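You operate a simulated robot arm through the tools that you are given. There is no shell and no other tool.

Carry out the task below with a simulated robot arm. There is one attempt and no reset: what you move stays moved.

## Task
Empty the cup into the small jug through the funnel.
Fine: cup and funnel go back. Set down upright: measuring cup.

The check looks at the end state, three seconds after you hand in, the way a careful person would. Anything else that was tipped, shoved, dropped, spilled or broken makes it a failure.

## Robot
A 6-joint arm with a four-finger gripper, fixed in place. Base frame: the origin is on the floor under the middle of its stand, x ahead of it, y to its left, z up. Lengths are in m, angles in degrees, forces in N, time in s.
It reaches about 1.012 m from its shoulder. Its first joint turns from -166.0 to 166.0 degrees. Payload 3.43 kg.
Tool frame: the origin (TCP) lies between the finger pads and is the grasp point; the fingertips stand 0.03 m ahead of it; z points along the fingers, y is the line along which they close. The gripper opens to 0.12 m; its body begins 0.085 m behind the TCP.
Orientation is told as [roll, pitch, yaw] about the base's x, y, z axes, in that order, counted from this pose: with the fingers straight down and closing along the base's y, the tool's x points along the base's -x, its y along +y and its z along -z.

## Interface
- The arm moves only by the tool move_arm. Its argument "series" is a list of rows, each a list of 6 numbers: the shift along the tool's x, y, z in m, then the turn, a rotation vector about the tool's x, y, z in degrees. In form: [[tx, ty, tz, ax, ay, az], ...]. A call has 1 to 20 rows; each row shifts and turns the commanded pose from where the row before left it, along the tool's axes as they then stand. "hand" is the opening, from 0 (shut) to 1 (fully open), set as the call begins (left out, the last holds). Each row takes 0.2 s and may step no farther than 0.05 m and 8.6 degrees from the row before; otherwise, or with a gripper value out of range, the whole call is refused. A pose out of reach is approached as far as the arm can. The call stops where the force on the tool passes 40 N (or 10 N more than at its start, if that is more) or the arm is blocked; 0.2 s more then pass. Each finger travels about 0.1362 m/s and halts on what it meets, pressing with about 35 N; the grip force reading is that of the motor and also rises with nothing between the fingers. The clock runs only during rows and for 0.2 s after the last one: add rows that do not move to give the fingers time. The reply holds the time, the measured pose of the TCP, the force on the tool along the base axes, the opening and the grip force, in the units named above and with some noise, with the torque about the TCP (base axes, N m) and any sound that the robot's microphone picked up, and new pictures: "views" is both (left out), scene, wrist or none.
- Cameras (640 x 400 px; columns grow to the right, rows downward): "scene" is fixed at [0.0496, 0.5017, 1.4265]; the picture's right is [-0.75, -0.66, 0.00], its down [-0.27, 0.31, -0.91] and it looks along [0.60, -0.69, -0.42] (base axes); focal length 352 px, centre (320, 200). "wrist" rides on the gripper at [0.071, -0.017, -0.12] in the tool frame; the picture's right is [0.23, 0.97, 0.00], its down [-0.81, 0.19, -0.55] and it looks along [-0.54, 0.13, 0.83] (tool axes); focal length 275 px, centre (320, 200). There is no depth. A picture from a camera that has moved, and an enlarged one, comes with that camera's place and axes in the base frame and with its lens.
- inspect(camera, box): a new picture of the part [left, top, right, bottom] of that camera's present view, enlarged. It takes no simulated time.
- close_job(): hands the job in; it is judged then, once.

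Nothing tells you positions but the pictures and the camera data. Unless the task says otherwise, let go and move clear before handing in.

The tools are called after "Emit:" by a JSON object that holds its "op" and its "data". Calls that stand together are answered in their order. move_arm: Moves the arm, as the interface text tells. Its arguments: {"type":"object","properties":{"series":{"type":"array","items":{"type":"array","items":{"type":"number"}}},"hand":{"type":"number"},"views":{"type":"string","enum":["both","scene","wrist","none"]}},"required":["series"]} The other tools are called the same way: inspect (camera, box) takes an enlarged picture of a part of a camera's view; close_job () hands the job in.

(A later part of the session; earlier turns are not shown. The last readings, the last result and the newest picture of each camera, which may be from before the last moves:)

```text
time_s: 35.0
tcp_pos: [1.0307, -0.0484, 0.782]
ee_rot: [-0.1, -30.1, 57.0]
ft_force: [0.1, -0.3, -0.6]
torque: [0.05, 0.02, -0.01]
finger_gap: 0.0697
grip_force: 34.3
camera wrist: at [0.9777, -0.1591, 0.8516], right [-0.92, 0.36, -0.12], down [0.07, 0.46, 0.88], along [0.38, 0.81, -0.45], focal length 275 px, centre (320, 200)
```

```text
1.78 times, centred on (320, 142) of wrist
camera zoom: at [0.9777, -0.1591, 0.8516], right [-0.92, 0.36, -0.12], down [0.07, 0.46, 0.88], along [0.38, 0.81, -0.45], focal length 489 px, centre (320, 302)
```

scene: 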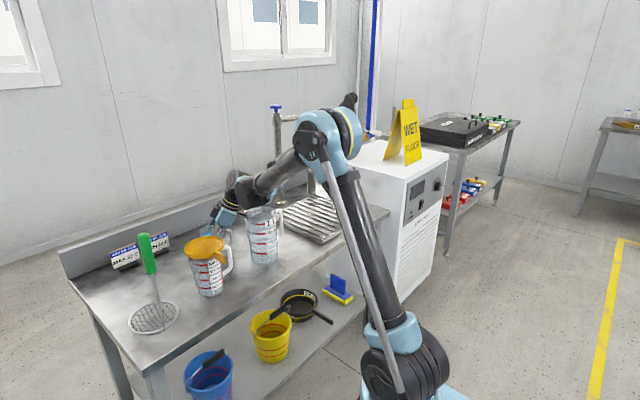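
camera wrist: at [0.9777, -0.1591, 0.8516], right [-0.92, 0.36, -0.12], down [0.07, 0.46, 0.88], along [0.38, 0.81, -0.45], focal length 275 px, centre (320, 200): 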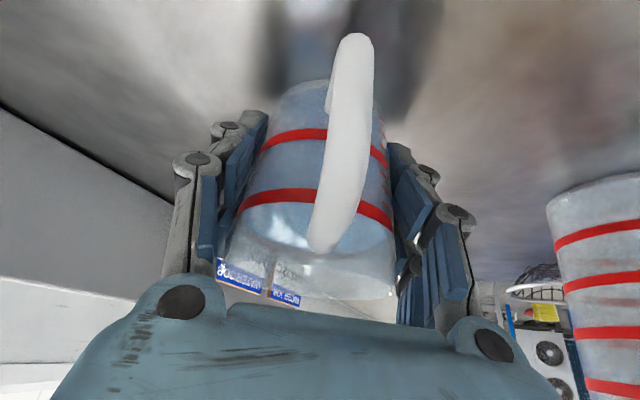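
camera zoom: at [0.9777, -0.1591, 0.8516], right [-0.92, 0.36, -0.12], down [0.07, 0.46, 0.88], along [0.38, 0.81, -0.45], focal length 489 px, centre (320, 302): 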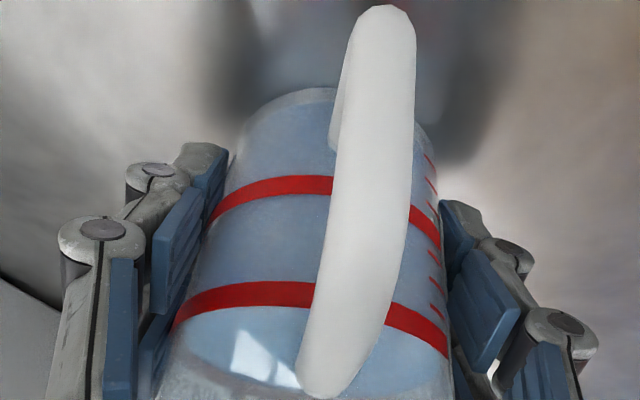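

Cup gripped (70 mm gap, 34 N). Lifting slowly a few centimetres first to verify it stays level.

Emit:
{"op": "move_arm", "data": {"series": [[-0.0025, 0, -0.00433, 0, 0, 0], [-0.005, 0, -0.00866, 0, 0, 0], [-0.0075, 0, -0.013, 0, 0, 0], [-0.0075, 0, -0.013, 0, 0, 0], [-0.005, 0, -0.00866, 0, 0, 0], [0, 0, 0, 0, 0, 0]]}}

Emit:
{"op": "inspect", "data": {"camera": "wrist", "box": [140, 30, 500, 305]}}

Emit:
{"op": "inspect", "data": {"camera": "scene", "box": [190, 170, 270, 250]}}

```text
time_s: 36.4
tcp_pos: [1.0298, -0.0487, 0.8378]
ee_rot: [-0.2, -30.0, 57.1]
ft_force: [0.5, 0.1, -2.2]
torque: [0.02, -0.03, -0.03]
finger_gap: 0.0696
grip_force: 34.9
camera wrist: at [0.9777, -0.1597, 0.9068], right [-0.92, 0.36, -0.12], down [0.07, 0.46, 0.88], along [0.38, 0.81, -0.45], focal length 275 px, centre (320, 200)
```

scene: 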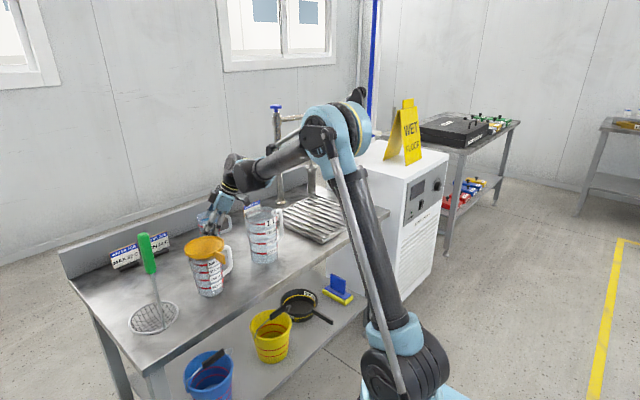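
wrist: 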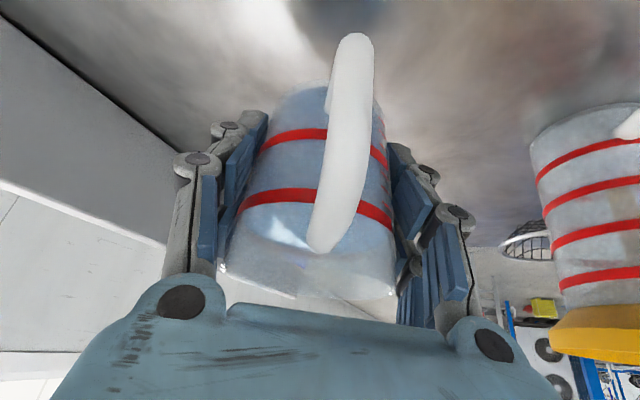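

```text
1.45 times, centred on (320, 168) of wrist
camera zoom: at [0.9777, -0.1597, 0.9068], right [-0.92, 0.36, -0.12], down [0.07, 0.46, 0.88], along [0.38, 0.81, -0.45], focal length 400 px, centre (320, 247)
```

zoom: 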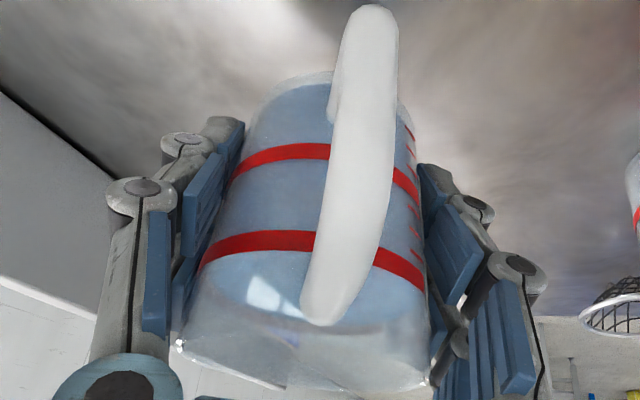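

```text
5.00 times, centred on (230, 210) of scene
camera zoom: at [0.0496, 0.5017, 1.4265], right [-0.75, -0.66, 0.0], down [-0.27, 0.31, -0.91], along [0.6, -0.69, -0.42], focal length 1760 px, centre (770, 150)
```

zoom: 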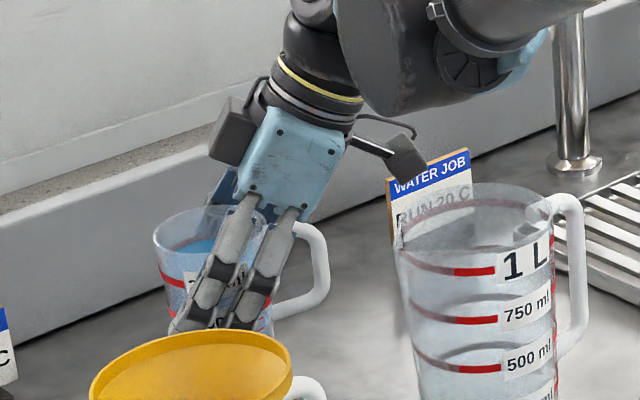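

The cup is up, level and secure (about 2.2 N load). Lifting to carrying height.

Emit:
{"op": "move_arm", "data": {"series": [[-0.005, 0, -0.00866, 0, 0, 0], [-0.01, 0, -0.01732, 0, 0, 0], [-0.0125, 0, -0.02165, 0, 0, 0], [-0.0125, 0, -0.02165, 0, 0, 0], [-0.0125, 0, -0.02165, 0, 0, 0], [-0.0125, 0, -0.02165, 0, 0, 0], [-0.01, 0, -0.01732, 0, 0, 0], [-0.0075, 0, -0.013, 0, 0, 0], [0, 0, 0, 0, 0, 0]]}}

Emit:
{"op": "inspect", "data": {"camera": "scene", "box": [170, 120, 290, 220]}}

```text
time_s: 38.4
tcp_pos: [1.0295, -0.048, 1.0037]
ee_rot: [-0.1, -30.0, 57.1]
ft_force: [-0.2, 0.1, -2.8]
torque: [0.0, -0.02, -0.01]
finger_gap: 0.0694
grip_force: 35.2
camera wrist: at [0.9781, -0.1587, 1.0721], right [-0.92, 0.36, -0.12], down [0.07, 0.46, 0.88], along [0.38, 0.81, -0.45], focal length 275 px, centre (320, 200)
```

scene: 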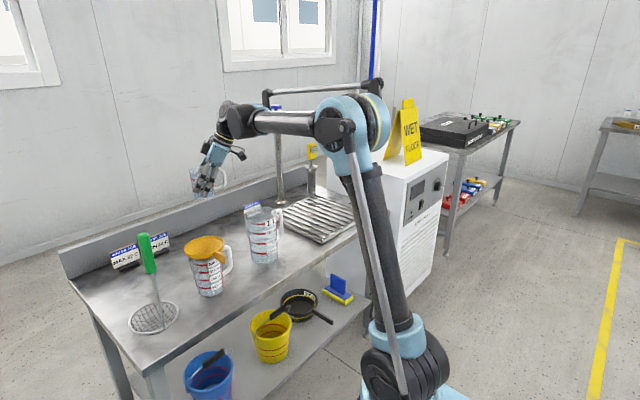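
wrist: 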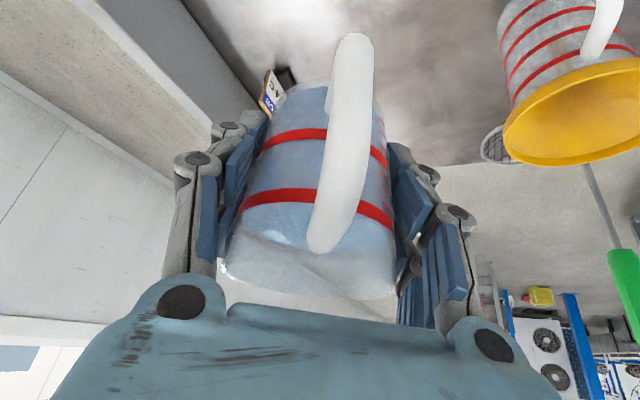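

```text
4.00 times, centred on (230, 170) of scene
camera zoom: at [0.0496, 0.5017, 1.4265], right [-0.75, -0.66, 0.0], down [-0.27, 0.31, -0.91], along [0.6, -0.69, -0.42], focal length 1408 px, centre (680, 320)
```

zoom: 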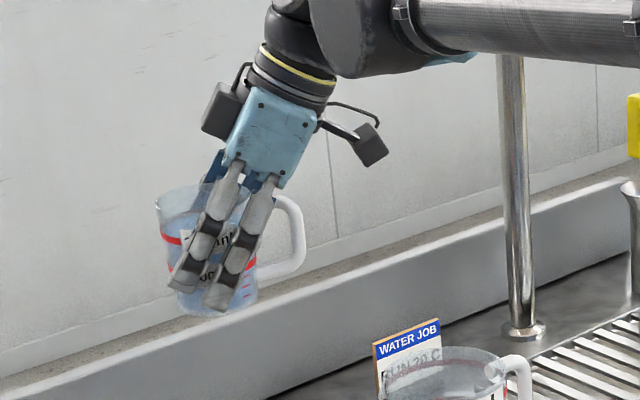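

Cup held level at z≈1.0. Now I'll spin the tool about the vertical (cup stays upright) from yaw 57° toward −90°, first half.

Emit:
{"op": "move_arm", "data": {"series": [[0, 0, 0, 1.5, 0, 2.598], [0, 0, 0, 2.5, 0, 4.33], [0, 0, 0, 3.5, 0, 6.062], [0, 0, 0, 3.5, 0, 6.062], [0, 0, 0, 3.5, 0, 6.062], [0, 0, 0, 3.5, 0, 6.062], [0, 0, 0, 3.5, 0, 6.062], [0, 0, 0, 3.5, 0, 6.062], [0, 0, 0, 3.5, 0, 6.062], [0, 0, 0, 2.5, 0, 4.33], [0, 0, 0, 1.5, 0, 2.598], [0, 0, 0, 0, 0, 0]]}}

Emit:
{"op": "inspect", "data": {"camera": "scene", "box": [170, 120, 290, 220]}}

```text
time_s: 41.0
tcp_pos: [1.0291, -0.0476, 1.0036]
ee_rot: [-0.1, -30.1, -8.1]
ft_force: [-0.3, 0.4, -2.7]
torque: [-0.03, -0.03, 0.0]
finger_gap: 0.0698
grip_force: 34.7
camera wrist: at [0.9071, -0.0467, 1.0717], right [-0.06, 0.99, -0.12], down [0.45, 0.13, 0.88], along [0.89, 0.0, -0.45], focal length 275 px, centre (320, 200)
```

scene: 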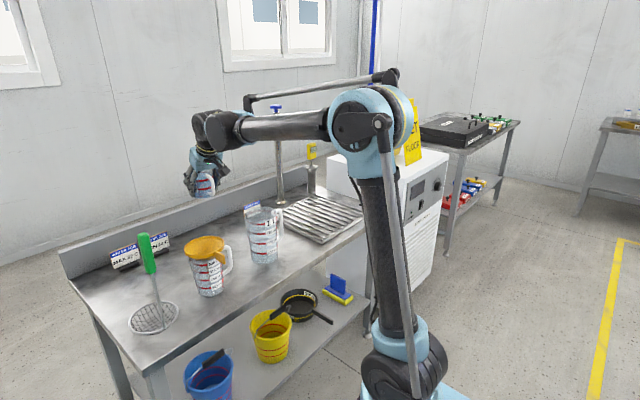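
wrist: 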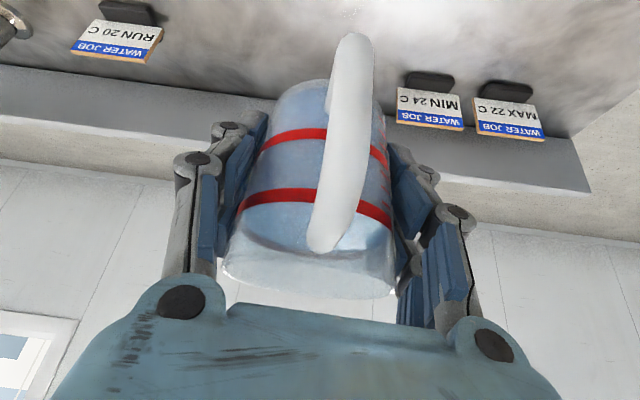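

```text
4.00 times, centred on (230, 170) of scene
camera zoom: at [0.0496, 0.5017, 1.4265], right [-0.75, -0.66, 0.0], down [-0.27, 0.31, -0.91], along [0.6, -0.69, -0.42], focal length 1408 px, centre (680, 320)
```

zoom: 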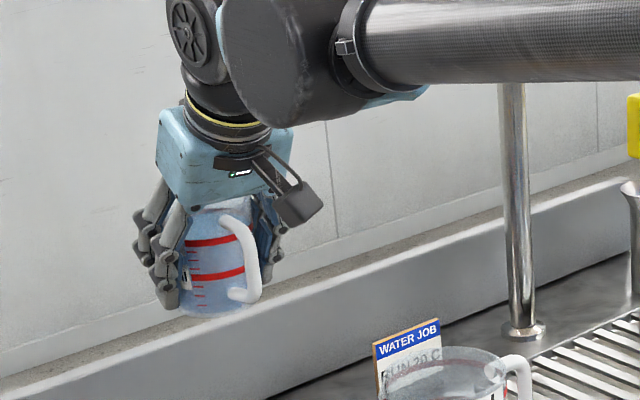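

Working well; continuing the spin to yaw −90°.

Emit:
{"op": "move_arm", "data": {"series": [[0, 0, 0, 1.5, 0, 2.598], [0, 0, 0, 2.5, 0, 4.33], [0, 0, 0, 4.12, 0, 7.136], [0, 0, 0, 4.12, 0, 7.136], [0, 0, 0, 4.12, 0, 7.136], [0, 0, 0, 4.12, 0, 7.136], [0, 0, 0, 4.12, 0, 7.136], [0, 0, 0, 4.12, 0, 7.136], [0, 0, 0, 4.12, 0, 7.136], [0, 0, 0, 4.12, 0, 7.136], [0, 0, 0, 2.5, 0, 4.33], [0, 0, 0, 1.5, 0, 2.598], [0, 0, 0, 0, 0, 0]]}}

Emit:
{"op": "inspect", "data": {"camera": "scene", "box": [170, 100, 290, 220]}}

```text
time_s: 43.8
tcp_pos: [1.0304, -0.0485, 1.0027]
ee_rot: [0.1, -30.1, -90.1]
ft_force: [-0.2, 0.7, -2.1]
torque: [-0.06, 0.01, -0.01]
finger_gap: 0.0697
grip_force: 35.4
camera wrist: at [1.0133, 0.0745, 1.0715], right [0.97, 0.2, -0.11], down [0.19, -0.43, 0.88], along [0.13, -0.88, -0.45], focal length 275 px, centre (320, 200)
```

scene: 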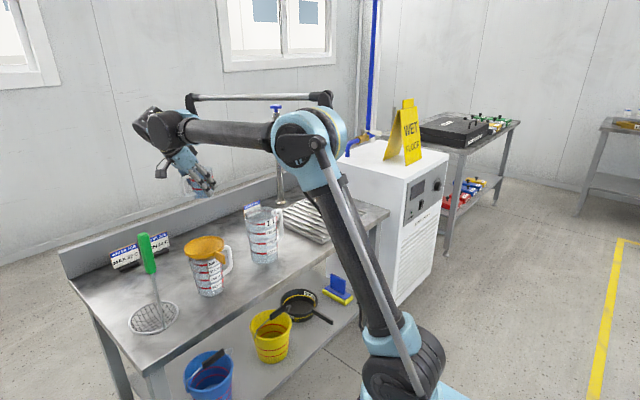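
wrist: 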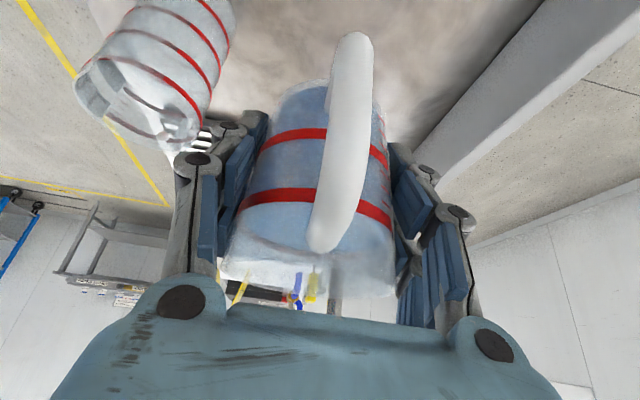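

```text
3.33 times, centred on (230, 160) of scene
camera zoom: at [0.0496, 0.5017, 1.4265], right [-0.75, -0.66, 0.0], down [-0.27, 0.31, -0.91], along [0.6, -0.69, -0.42], focal length 1174 px, centre (620, 333)
```

zoom: 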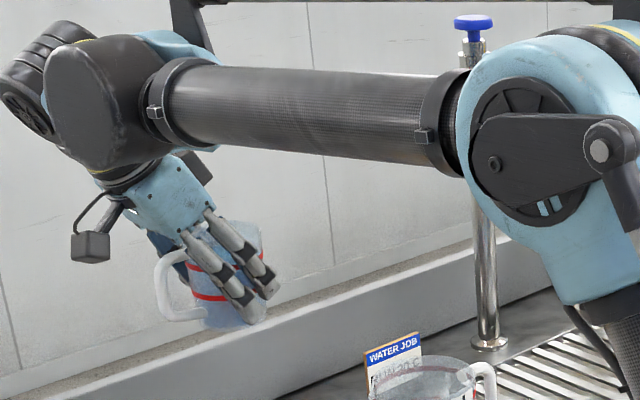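

Cup is oriented to pour toward −y. Now carrying it smoothly to beside/above the funnel (TCP ≈ 0.862, 0.150, 1.0), keeping it upright.

Emit:
{"op": "move_arm", "data": {"series": [[0.00688, -0.00674, -0.00397, 0, 0, 0], [0.01547, -0.01516, -0.00894, 0, 0, 0], [0.02235, -0.02189, -0.01291, 0, 0, 0], [0.02664, -0.0261, -0.01539, 0, 0, 0], [0.02664, -0.0261, -0.01539, 0, 0, 0], [0.02664, -0.0261, -0.01539, 0, 0, 0], [0.02235, -0.02189, -0.01291, 0, 0, 0], [0.01547, -0.01516, -0.00894, 0, 0, 0], [0.00945, -0.00926, -0.00546, 0, 0, 0], [0, 0, 0, 0, 0, 0]]}}

Emit:
{"op": "inspect", "data": {"camera": "scene", "box": [140, 150, 270, 300]}}

```text
time_s: 46.0
tcp_pos: [0.8616, 0.1501, 1.0022]
ee_rot: [0.0, -30.1, -90.0]
ft_force: [0.4, 0.7, -2.3]
torque: [-0.03, 0.0, -0.01]
finger_gap: 0.0697
grip_force: 35.2
camera wrist: at [0.8448, 0.2729, 1.0711], right [0.97, 0.2, -0.11], down [0.19, -0.42, 0.88], along [0.13, -0.88, -0.45], focal length 275 px, centre (320, 200)
```

scene: 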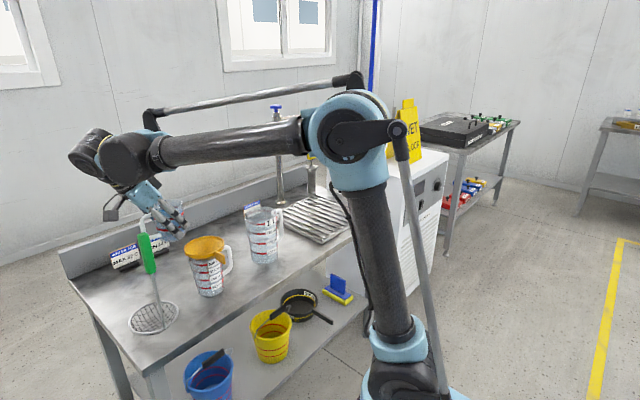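
wrist: 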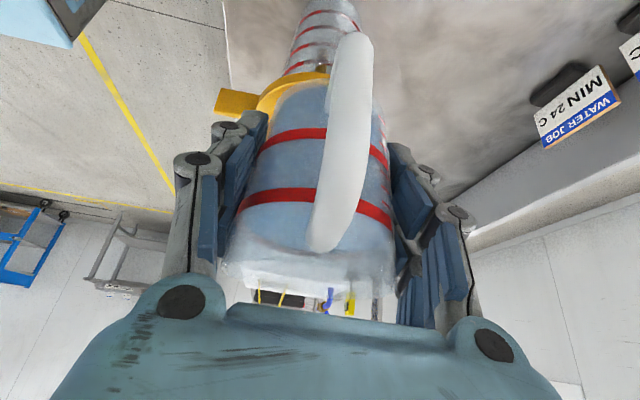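

```text
2.67 times, centred on (205, 225) of scene
camera zoom: at [0.0496, 0.5017, 1.4265], right [-0.75, -0.66, 0.0], down [-0.27, 0.31, -0.91], along [0.6, -0.69, -0.42], focal length 939 px, centre (627, 133)
```

zoom: 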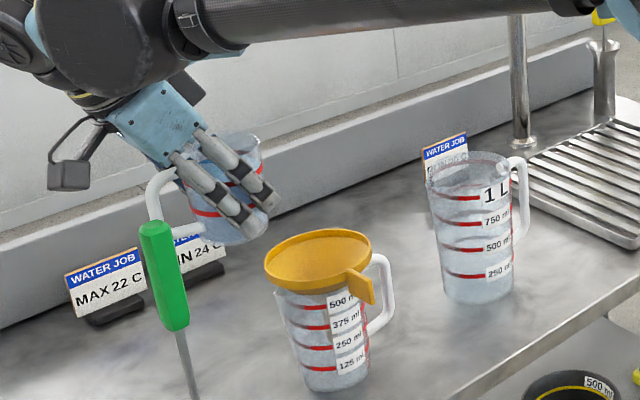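

All clear around the cup. Tilting gently to ~26° (below the spill angle) while still above and beside the funnel.

Emit:
{"op": "move_arm", "data": {"series": [[0, 0, 0, 0, 2, 0], [0, 0, 0, 0, 3, 0], [0, 0, 0, 0, 4, 0], [0, 0, 0, 0, 4, 0], [0, 0, 0, 0, 4, 0], [0, 0, 0, 0, 4, 0], [0, 0, 0, 0, 3, 0], [0, 0, 0, 0, 2, 0], [0, 0, 0, 0, 0, 0]]}}

Emit:
{"op": "inspect", "data": {"camera": "scene", "box": [150, 170, 260, 300]}}

Emit:
{"op": "inspect", "data": {"camera": "wrist", "box": [140, 30, 500, 305]}}

```text
time_s: 48.0
tcp_pos: [0.8616, 0.1506, 1.0019]
ee_rot: [0.1, -4.0, -90.0]
ft_force: [0.0, -0.5, -2.7]
torque: [-0.03, 0.0, 0.0]
finger_gap: 0.0695
grip_force: 35.1
camera wrist: at [0.8447, 0.2305, 1.118], right [0.97, 0.23, -0.02], down [0.19, -0.77, 0.61], along [0.13, -0.6, -0.79], focal length 275 px, centre (320, 200)
```

scene: 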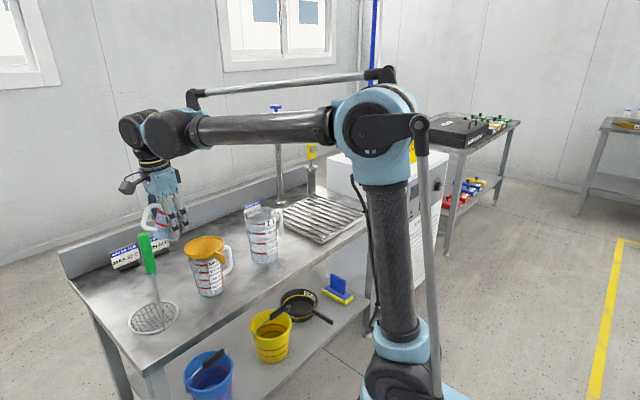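
wrist: 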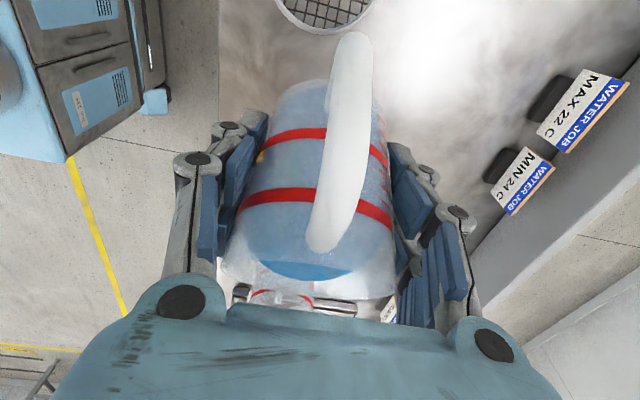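

```text
3.08 times, centred on (205, 235) of scene
camera zoom: at [0.0496, 0.5017, 1.4265], right [-0.75, -0.66, 0.0], down [-0.27, 0.31, -0.91], along [0.6, -0.69, -0.42], focal length 1083 px, centre (674, 92)
```

zoom: 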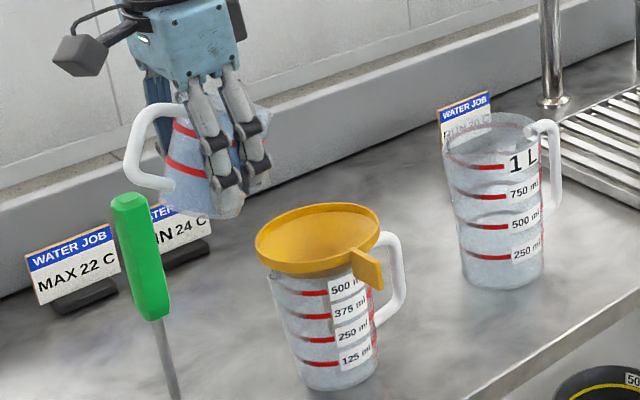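

```text
1.45 times, centred on (320, 168) of wrist
camera zoom: at [0.8447, 0.2305, 1.118], right [0.97, 0.23, -0.02], down [0.19, -0.77, 0.61], along [0.13, -0.6, -0.79], focal length 400 px, centre (320, 247)
```

zoom: 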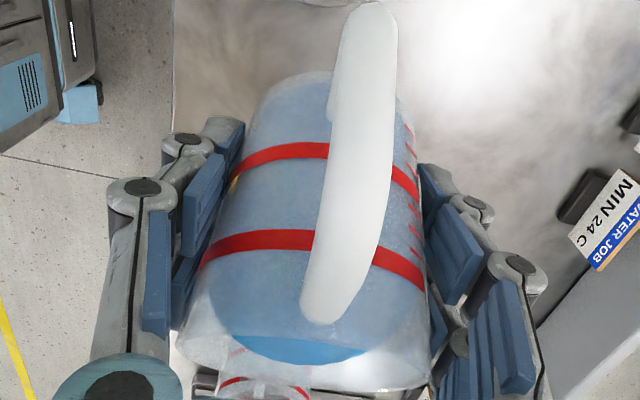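

Stable at 26° with the water still inside. Lowering so the cup's lip sits ~6 cm above the funnel rim, just behind its centre.

Emit:
{"op": "move_arm", "data": {"series": [[0.0004, 0, 0.01, 0, 0, 0], [0.0005, 0, 0.018, 0, 0, 0], [0.0006, 0, 0.022, 0, 0, 0], [0.0005, 0, 0.018, 0, 0, 0], [0.0004, 0, 0.01, 0, 0, 0], [0, 0, 0, 0, 0, 0]]}}

Emit:
{"op": "inspect", "data": {"camera": "scene", "box": [160, 190, 250, 300]}}

Emit:
{"op": "inspect", "data": {"camera": "wrist", "box": [200, 180, 420, 320]}}

```text
time_s: 49.4
tcp_pos: [0.8615, 0.1466, 0.9252]
ee_rot: [0.1, -4.1, -90.0]
ft_force: [0.3, 0.5, -2.6]
torque: [-0.03, -0.03, 0.01]
finger_gap: 0.0698
grip_force: 35.3
camera wrist: at [0.8446, 0.2275, 1.0399], right [0.97, 0.23, -0.02], down [0.19, -0.77, 0.61], along [0.13, -0.6, -0.79], focal length 275 px, centre (320, 200)
```

scene: 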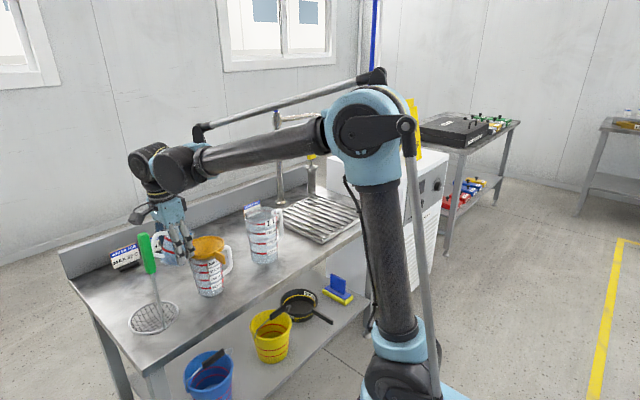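
wrist: 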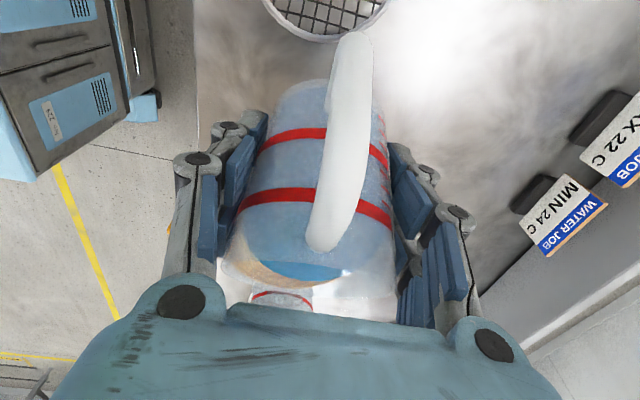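

```text
3.64 times, centred on (205, 245) of scene
camera zoom: at [0.0496, 0.5017, 1.4265], right [-0.75, -0.66, 0.0], down [-0.27, 0.31, -0.91], along [0.6, -0.69, -0.42], focal length 1280 px, centre (738, 36)
```

zoom: 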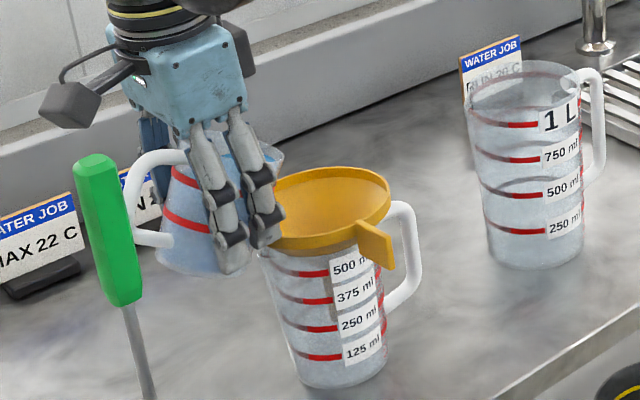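

```text
2.86 times, centred on (310, 250) of wrist
camera zoom: at [0.8446, 0.2275, 1.0399], right [0.97, 0.23, -0.02], down [0.19, -0.77, 0.61], along [0.13, -0.6, -0.79], focal length 786 px, centre (349, 57)
```

zoom: 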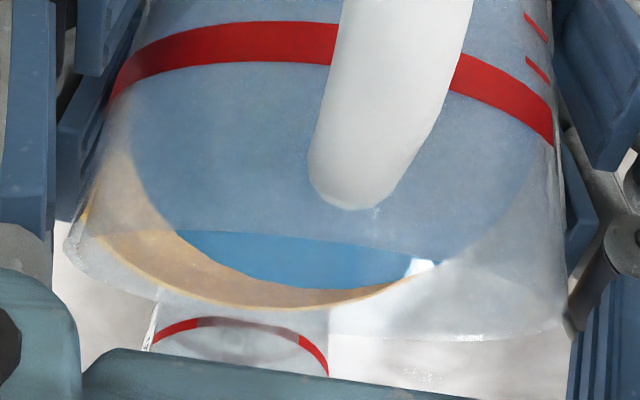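

The lip is centred over the funnel. Starting the pour: tilting about the lip at 10°/s, in short bursts, checking each time.

Emit:
{"op": "move_arm", "data": {"series": [[0.000574, 0, -0.001892, 0, 2, 0], [0.000574, 0, -0.001892, 0, 2, 0], [0.000574, 0, -0.001892, 0, 2, 0], [0.000574, 0, -0.001892, 0, 2, 0], [0.000574, 0, -0.001892, 0, 2, 0], [0, 0, 0, 0, 0, 0]]}}

Emit:
{"op": "inspect", "data": {"camera": "scene", "box": [160, 190, 250, 300]}}

Emit:
{"op": "inspect", "data": {"camera": "wrist", "box": [200, 180, 420, 320]}}

```text
time_s: 50.8
tcp_pos: [0.86, 0.1493, 0.9333]
ee_rot: [0.0, 5.9, -90.0]
ft_force: [0.5, 0.5, -2.2]
torque: [-0.04, -0.01, 0.01]
finger_gap: 0.0698
grip_force: 35.1
camera wrist: at [0.8449, 0.2095, 1.062], right [0.97, 0.23, 0.03], down [0.19, -0.86, 0.47], along [0.13, -0.45, -0.88], focal length 275 px, centre (320, 200)
```

scene: 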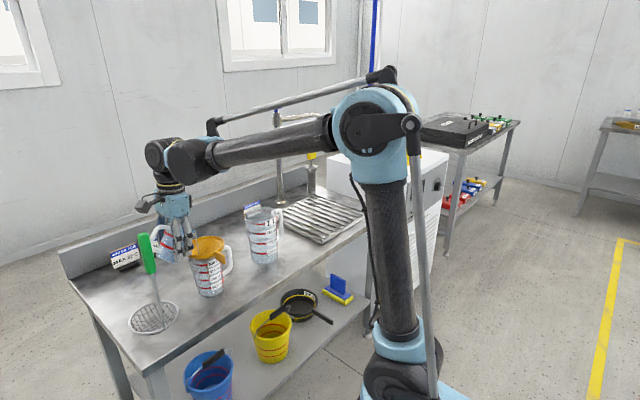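
wrist: 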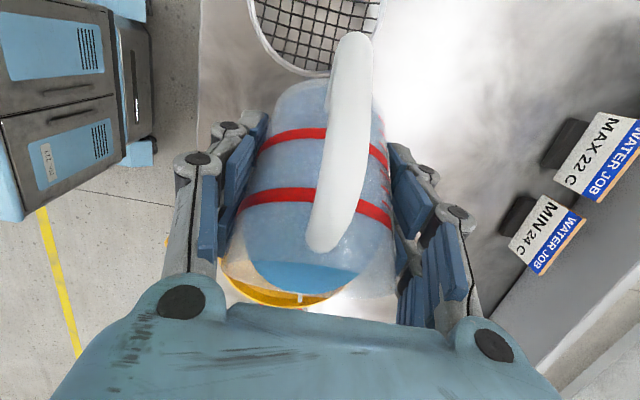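

```text
3.64 times, centred on (205, 245) of scene
camera zoom: at [0.0496, 0.5017, 1.4265], right [-0.75, -0.66, 0.0], down [-0.27, 0.31, -0.91], along [0.6, -0.69, -0.42], focal length 1280 px, centre (738, 36)
```

zoom: 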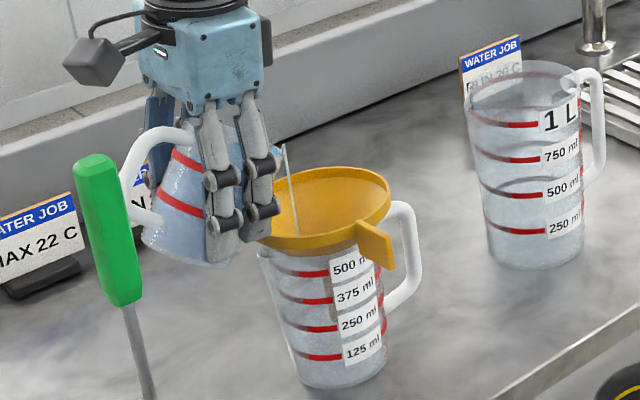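

```text
2.86 times, centred on (310, 250) of wrist
camera zoom: at [0.8449, 0.2095, 1.062], right [0.97, 0.23, 0.03], down [0.19, -0.86, 0.47], along [0.13, -0.45, -0.88], focal length 786 px, centre (349, 57)
```

zoom: 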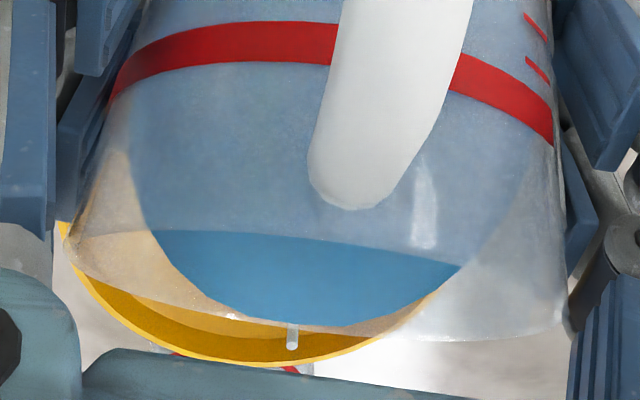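

Water is streaming from the lip cleanly into the funnel. Continuing the slow tilt.

Emit:
{"op": "move_arm", "data": {"series": [[0.000574, 0, -0.001892, 0, 2, 0], [0.000574, 0, -0.001892, 0, 2, 0], [0.000574, 0, -0.001892, 0, 2, 0], [0.000574, 0, -0.001892, 0, 2, 0], [0.000574, 0, -0.001892, 0, 2, 0], [0, 0, 0, 0, 0, 0], [0, 0, 0, 0, 0, 0]]}}

Emit:
{"op": "inspect", "data": {"camera": "scene", "box": [160, 190, 250, 300]}}

Emit:
{"op": "inspect", "data": {"camera": "wrist", "box": [200, 180, 420, 320]}}

```text
time_s: 52.4
tcp_pos: [0.8624, 0.1515, 0.9447]
ee_rot: [0.0, 15.9, -89.9]
ft_force: [0.4, -0.5, -1.4]
torque: [-0.03, 0.03, 0.0]
finger_gap: 0.0696
grip_force: 35.0
camera wrist: at [0.845, 0.1875, 1.0797], right [0.97, 0.22, 0.06], down [0.19, -0.93, 0.31], along [0.13, -0.29, -0.95], focal length 275 px, centre (320, 200)
```

scene: 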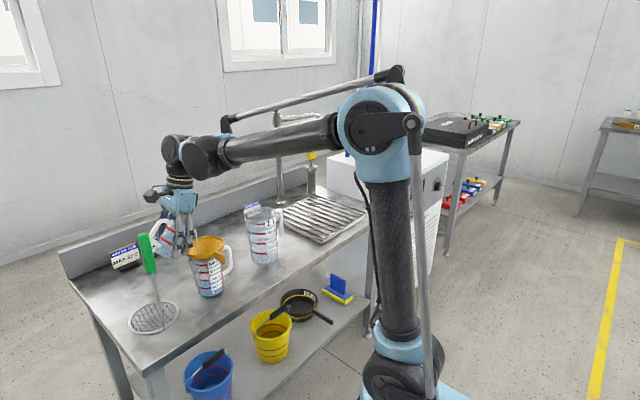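
wrist: 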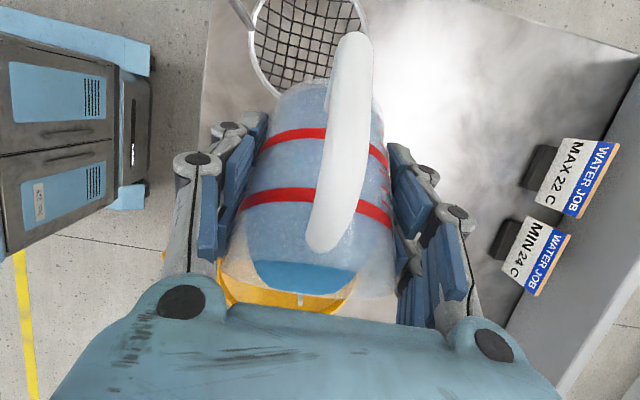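

```text
3.64 times, centred on (205, 245) of scene
camera zoom: at [0.0496, 0.5017, 1.4265], right [-0.75, -0.66, 0.0], down [-0.27, 0.31, -0.91], along [0.6, -0.69, -0.42], focal length 1280 px, centre (738, 36)
```

zoom: 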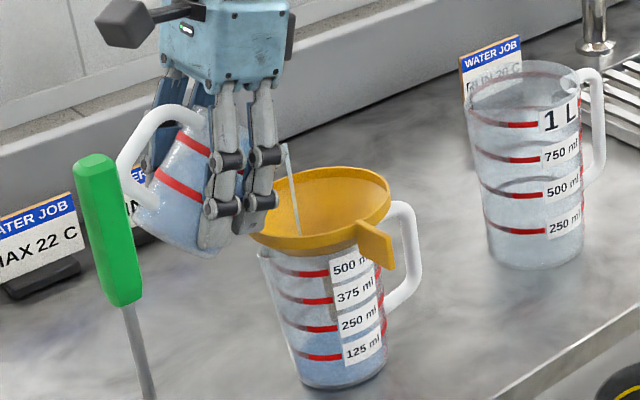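

```text
2.86 times, centred on (310, 250) of wrist
camera zoom: at [0.845, 0.1875, 1.0797], right [0.97, 0.22, 0.06], down [0.19, -0.93, 0.31], along [0.13, -0.29, -0.95], focal length 786 px, centre (349, 57)
```

zoom: 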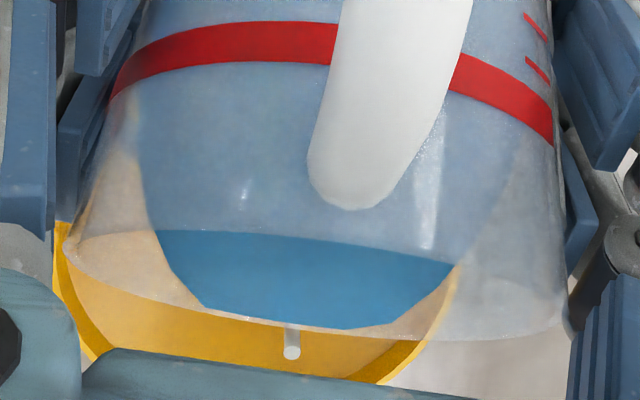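

The jug is filling (water visible at its base) and nothing is spilling. Continuing.

Emit:
{"op": "move_arm", "data": {"series": [[0.000574, 0, -0.001892, 0, 2, 0], [0.000574, 0, -0.001892, 0, 2, 0], [0.000574, 0, -0.001892, 0, 2, 0], [0.000574, 0, -0.001892, 0, 2, 0], [0.000574, 0, -0.001892, 0, 2, 0], [0.000574, 0, -0.001892, 0, 2, 0], [0.000574, 0, -0.001892, 0, 2, 0], [0, 0, 0, 0, 0, 0], [0, 0, 0, 0, 0, 0]]}}

Emit:
{"op": "inspect", "data": {"camera": "scene", "box": [160, 190, 250, 300]}}

Emit:
{"op": "inspect", "data": {"camera": "wrist", "box": [200, 180, 420, 320]}}

```text
time_s: 54.4
tcp_pos: [0.8628, 0.1512, 0.9577]
ee_rot: [0.1, 29.9, -90.0]
ft_force: [0.8, 0.8, -0.7]
torque: [-0.01, -0.01, 0.01]
finger_gap: 0.0696
grip_force: 35.1
camera wrist: at [0.8447, 0.1525, 1.0979], right [0.97, 0.2, 0.12], down [0.19, -0.98, 0.07], along [0.13, -0.05, -0.99], focal length 275 px, centre (320, 200)
```

scene: 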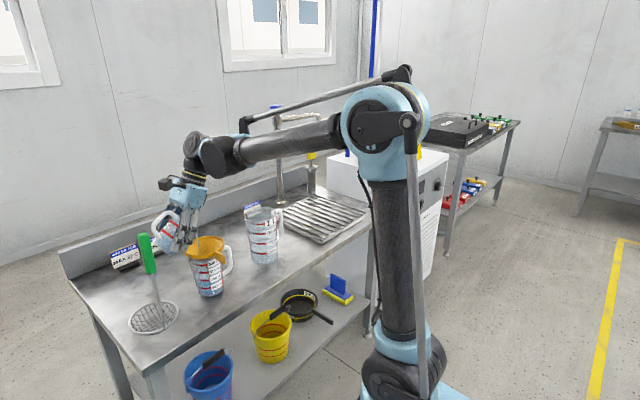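
wrist: 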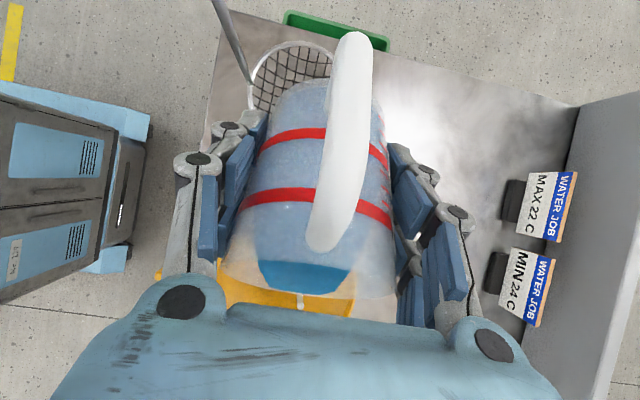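

```text
3.64 times, centred on (205, 245) of scene
camera zoom: at [0.0496, 0.5017, 1.4265], right [-0.75, -0.66, 0.0], down [-0.27, 0.31, -0.91], along [0.6, -0.69, -0.42], focal length 1280 px, centre (738, 36)
```

zoom: 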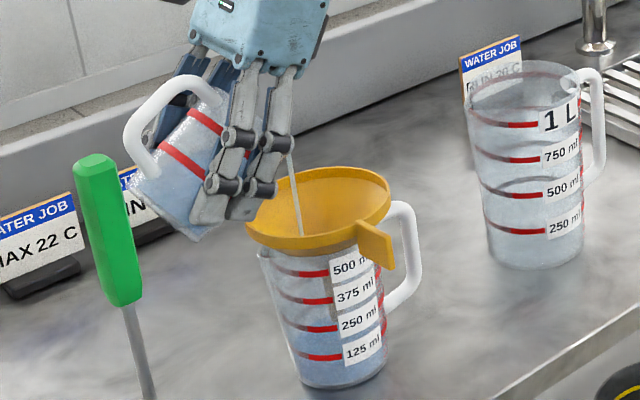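

```text
2.86 times, centred on (310, 250) of wrist
camera zoom: at [0.8447, 0.1525, 1.0979], right [0.97, 0.2, 0.12], down [0.19, -0.98, 0.07], along [0.13, -0.05, -0.99], focal length 786 px, centre (349, 57)
```

zoom: 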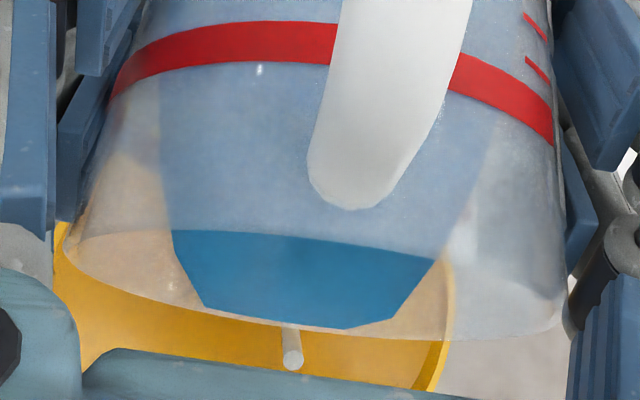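

Steady stream, no spill. Continuing from 60°.

Emit:
{"op": "move_arm", "data": {"series": [[0.000574, 0, -0.001892, 0, 2, 0], [0.000574, 0, -0.001892, 0, 2, 0], [0.000574, 0, -0.001892, 0, 2, 0], [0.000574, 0, -0.001892, 0, 2, 0], [0.000574, 0, -0.001892, 0, 2, 0], [0.000574, 0, -0.001892, 0, 2, 0], [0.000574, 0, -0.001892, 0, 2, 0], [0.000574, 0, -0.001892, 0, 2, 0], [0, 0, 0, 0, 0, 0], [0, 0, 0, 0, 0, 0], [0, 0, 0, 0, 0, 0]]}}

Emit:
{"op": "inspect", "data": {"camera": "scene", "box": [160, 190, 250, 300]}}

Emit:
{"op": "inspect", "data": {"camera": "wrist", "box": [200, 180, 420, 320]}}

```text
time_s: 56.8
tcp_pos: [0.861, 0.1445, 0.9723]
ee_rot: [0.1, 45.9, -89.8]
ft_force: [0.5, 0.2, -1.7]
torque: [0.0, 0.01, 0.01]
finger_gap: 0.0694
grip_force: 34.7
camera wrist: at [0.8449, 0.1088, 1.1079], right [0.97, 0.16, 0.17], down [0.19, -0.96, -0.2], along [0.13, 0.22, -0.97], focal length 275 px, centre (320, 200)
```

scene: 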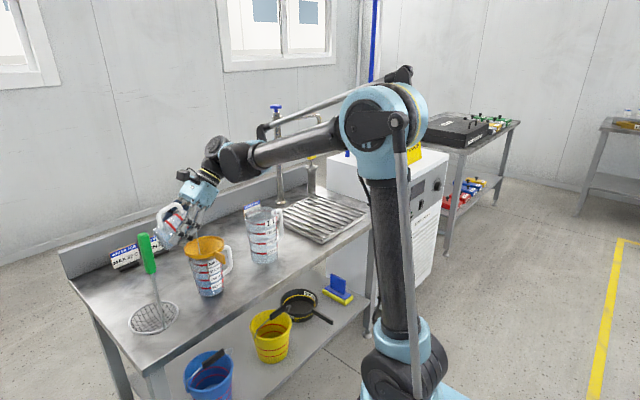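
wrist: 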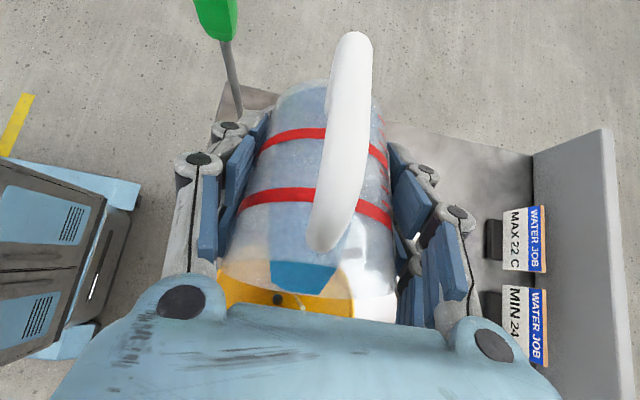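

```text
3.64 times, centred on (205, 245) of scene
camera zoom: at [0.0496, 0.5017, 1.4265], right [-0.75, -0.66, 0.0], down [-0.27, 0.31, -0.91], along [0.6, -0.69, -0.42], focal length 1280 px, centre (738, 36)
```

zoom: 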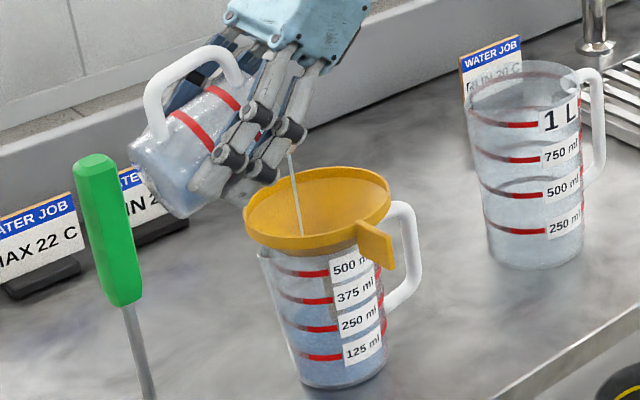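

```text
2.86 times, centred on (310, 250) of wrist
camera zoom: at [0.8449, 0.1088, 1.1079], right [0.97, 0.16, 0.17], down [0.19, -0.96, -0.2], along [0.13, 0.22, -0.97], focal length 786 px, centre (349, 57)
```

zoom: 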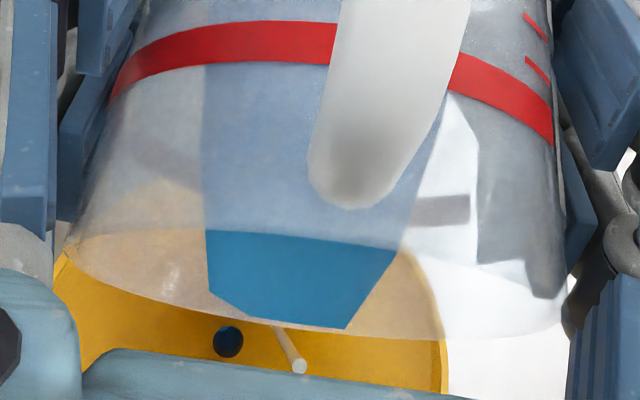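

Going well at 76°. Continuing toward 92°.

Emit:
{"op": "move_arm", "data": {"series": [[0.000574, 0, -0.001892, 0, 2, 0], [0.000574, 0, -0.001892, 0, 2, 0], [0.000574, 0, -0.001892, 0, 2, 0], [0.000574, 0, -0.001892, 0, 2, 0], [0.000574, 0, -0.001892, 0, 2, 0], [0.000574, 0, -0.001892, 0, 2, 0], [0.000574, 0, -0.001892, 0, 2, 0], [0.000574, 0, -0.001892, 0, 2, 0], [0, 0, 0, 0, 0, 0], [0, 0, 0, 0, 0, 0], [0, 0, 0, 0, 0, 0], [0, 0, 0, 0, 0, 0]]}}

Emit:
{"op": "inspect", "data": {"camera": "scene", "box": [160, 190, 250, 300]}}

Emit:
{"op": "inspect", "data": {"camera": "wrist", "box": [200, 180, 420, 320]}}

```text
time_s: 59.4
tcp_pos: [0.8619, 0.135, 0.986]
ee_rot: [0.1, 61.8, -89.9]
ft_force: [-0.2, 0.7, 0.0]
torque: [-0.02, 0.0, -0.01]
finger_gap: 0.069
grip_force: 35.0
camera wrist: at [0.8448, 0.064, 1.1057], right [0.97, 0.11, 0.2], down [0.19, -0.87, -0.46], along [0.13, 0.48, -0.87], focal length 275 px, centre (320, 200)
```

scene: 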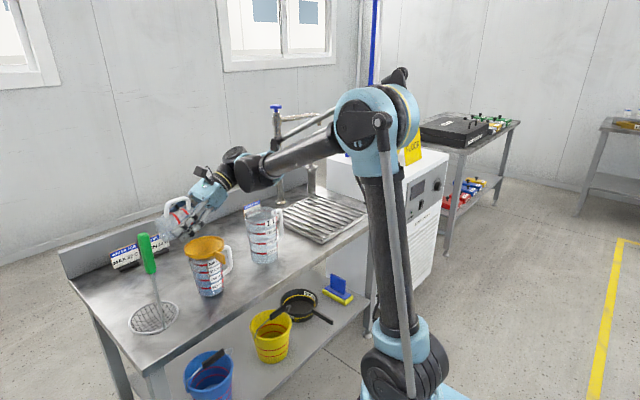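
wrist: 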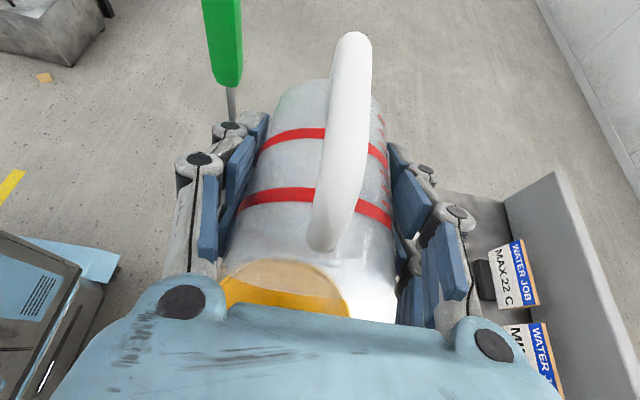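

```text
3.64 times, centred on (205, 245) of scene
camera zoom: at [0.0496, 0.5017, 1.4265], right [-0.75, -0.66, 0.0], down [-0.27, 0.31, -0.91], along [0.6, -0.69, -0.42], focal length 1280 px, centre (738, 36)
```

zoom: 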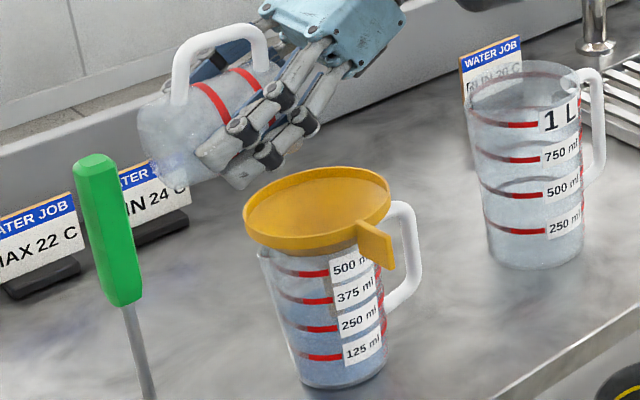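

```text
2.86 times, centred on (310, 250) of wrist
camera zoom: at [0.8448, 0.064, 1.1057], right [0.97, 0.11, 0.2], down [0.19, -0.87, -0.46], along [0.13, 0.48, -0.87], focal length 786 px, centre (349, 57)
```

zoom: 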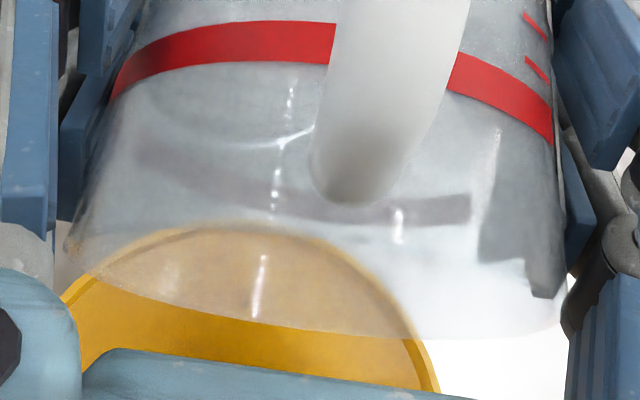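

The cup looks empty and the stream has stopped. Tilting a bit further to drain any last drops, and holding.

Emit:
{"op": "move_arm", "data": {"series": [[0.000574, 0, -0.001892, 0, 2, 0], [0.000574, 0, -0.001892, 0, 2, 0], [0.000574, 0, -0.001892, 0, 2, 0], [0.000574, 0, -0.001892, 0, 2, 0], [0.000574, 0, -0.001892, 0, 2, 0], [0.000574, 0, -0.001892, 0, 2, 0], [0, 0, 0, 0, 0, 0], [0, 0, 0, 0, 0, 0], [0, 0, 0, 0, 0, 0], [0, 0, 0, 0, 0, 0], [0, 0, 0, 0, 0, 0], [0, 0, 0, 0, 0, 0]]}}

Emit:
{"op": "inspect", "data": {"camera": "scene", "box": [160, 190, 250, 300]}}

Emit:
{"op": "inspect", "data": {"camera": "wrist", "box": [200, 80, 420, 320]}}

```text
time_s: 62.0
tcp_pos: [0.8635, 0.127, 0.9931]
ee_rot: [0.2, 73.8, -89.8]
ft_force: [0.0, -0.4, -0.4]
torque: [0.01, 0.0, -0.02]
finger_gap: 0.0694
grip_force: 35.1
camera wrist: at [0.8446, 0.0314, 1.0956], right [0.97, 0.06, 0.22], down [0.19, -0.76, -0.63], along [0.13, 0.65, -0.75], focal length 275 px, centre (320, 200)
```

scene: 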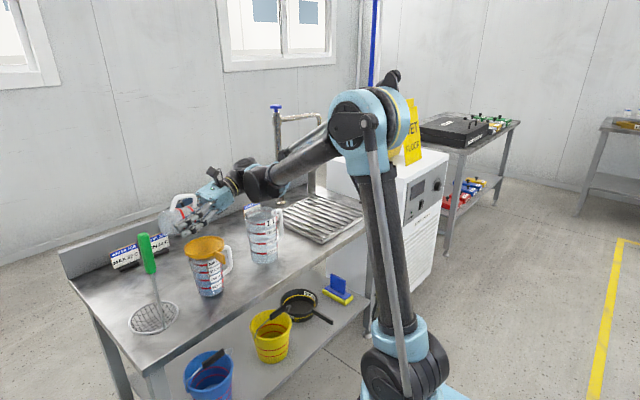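
wrist: 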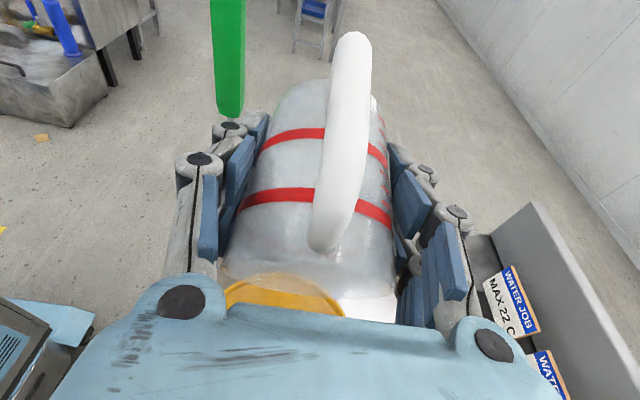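

```text
3.64 times, centred on (205, 245) of scene
camera zoom: at [0.0496, 0.5017, 1.4265], right [-0.75, -0.66, 0.0], down [-0.27, 0.31, -0.91], along [0.6, -0.69, -0.42], focal length 1280 px, centre (738, 36)
```

zoom: 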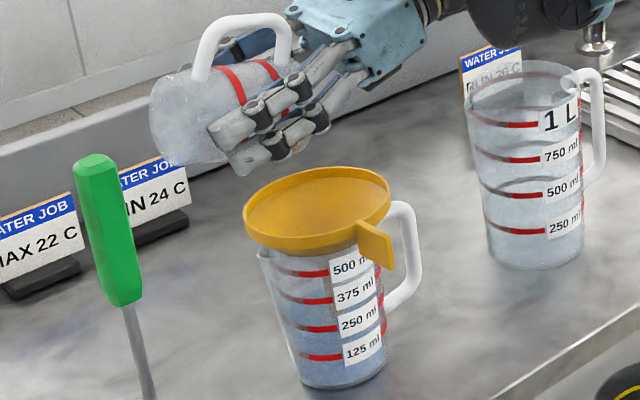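

```text
1.67 times, centred on (310, 200) of wrist
camera zoom: at [0.8446, 0.0314, 1.0956], right [0.97, 0.06, 0.22], down [0.19, -0.76, -0.63], along [0.13, 0.65, -0.75], focal length 459 px, centre (337, 200)
```

zoom: 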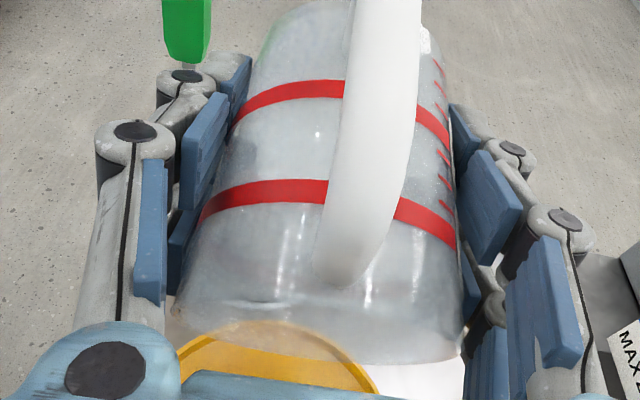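

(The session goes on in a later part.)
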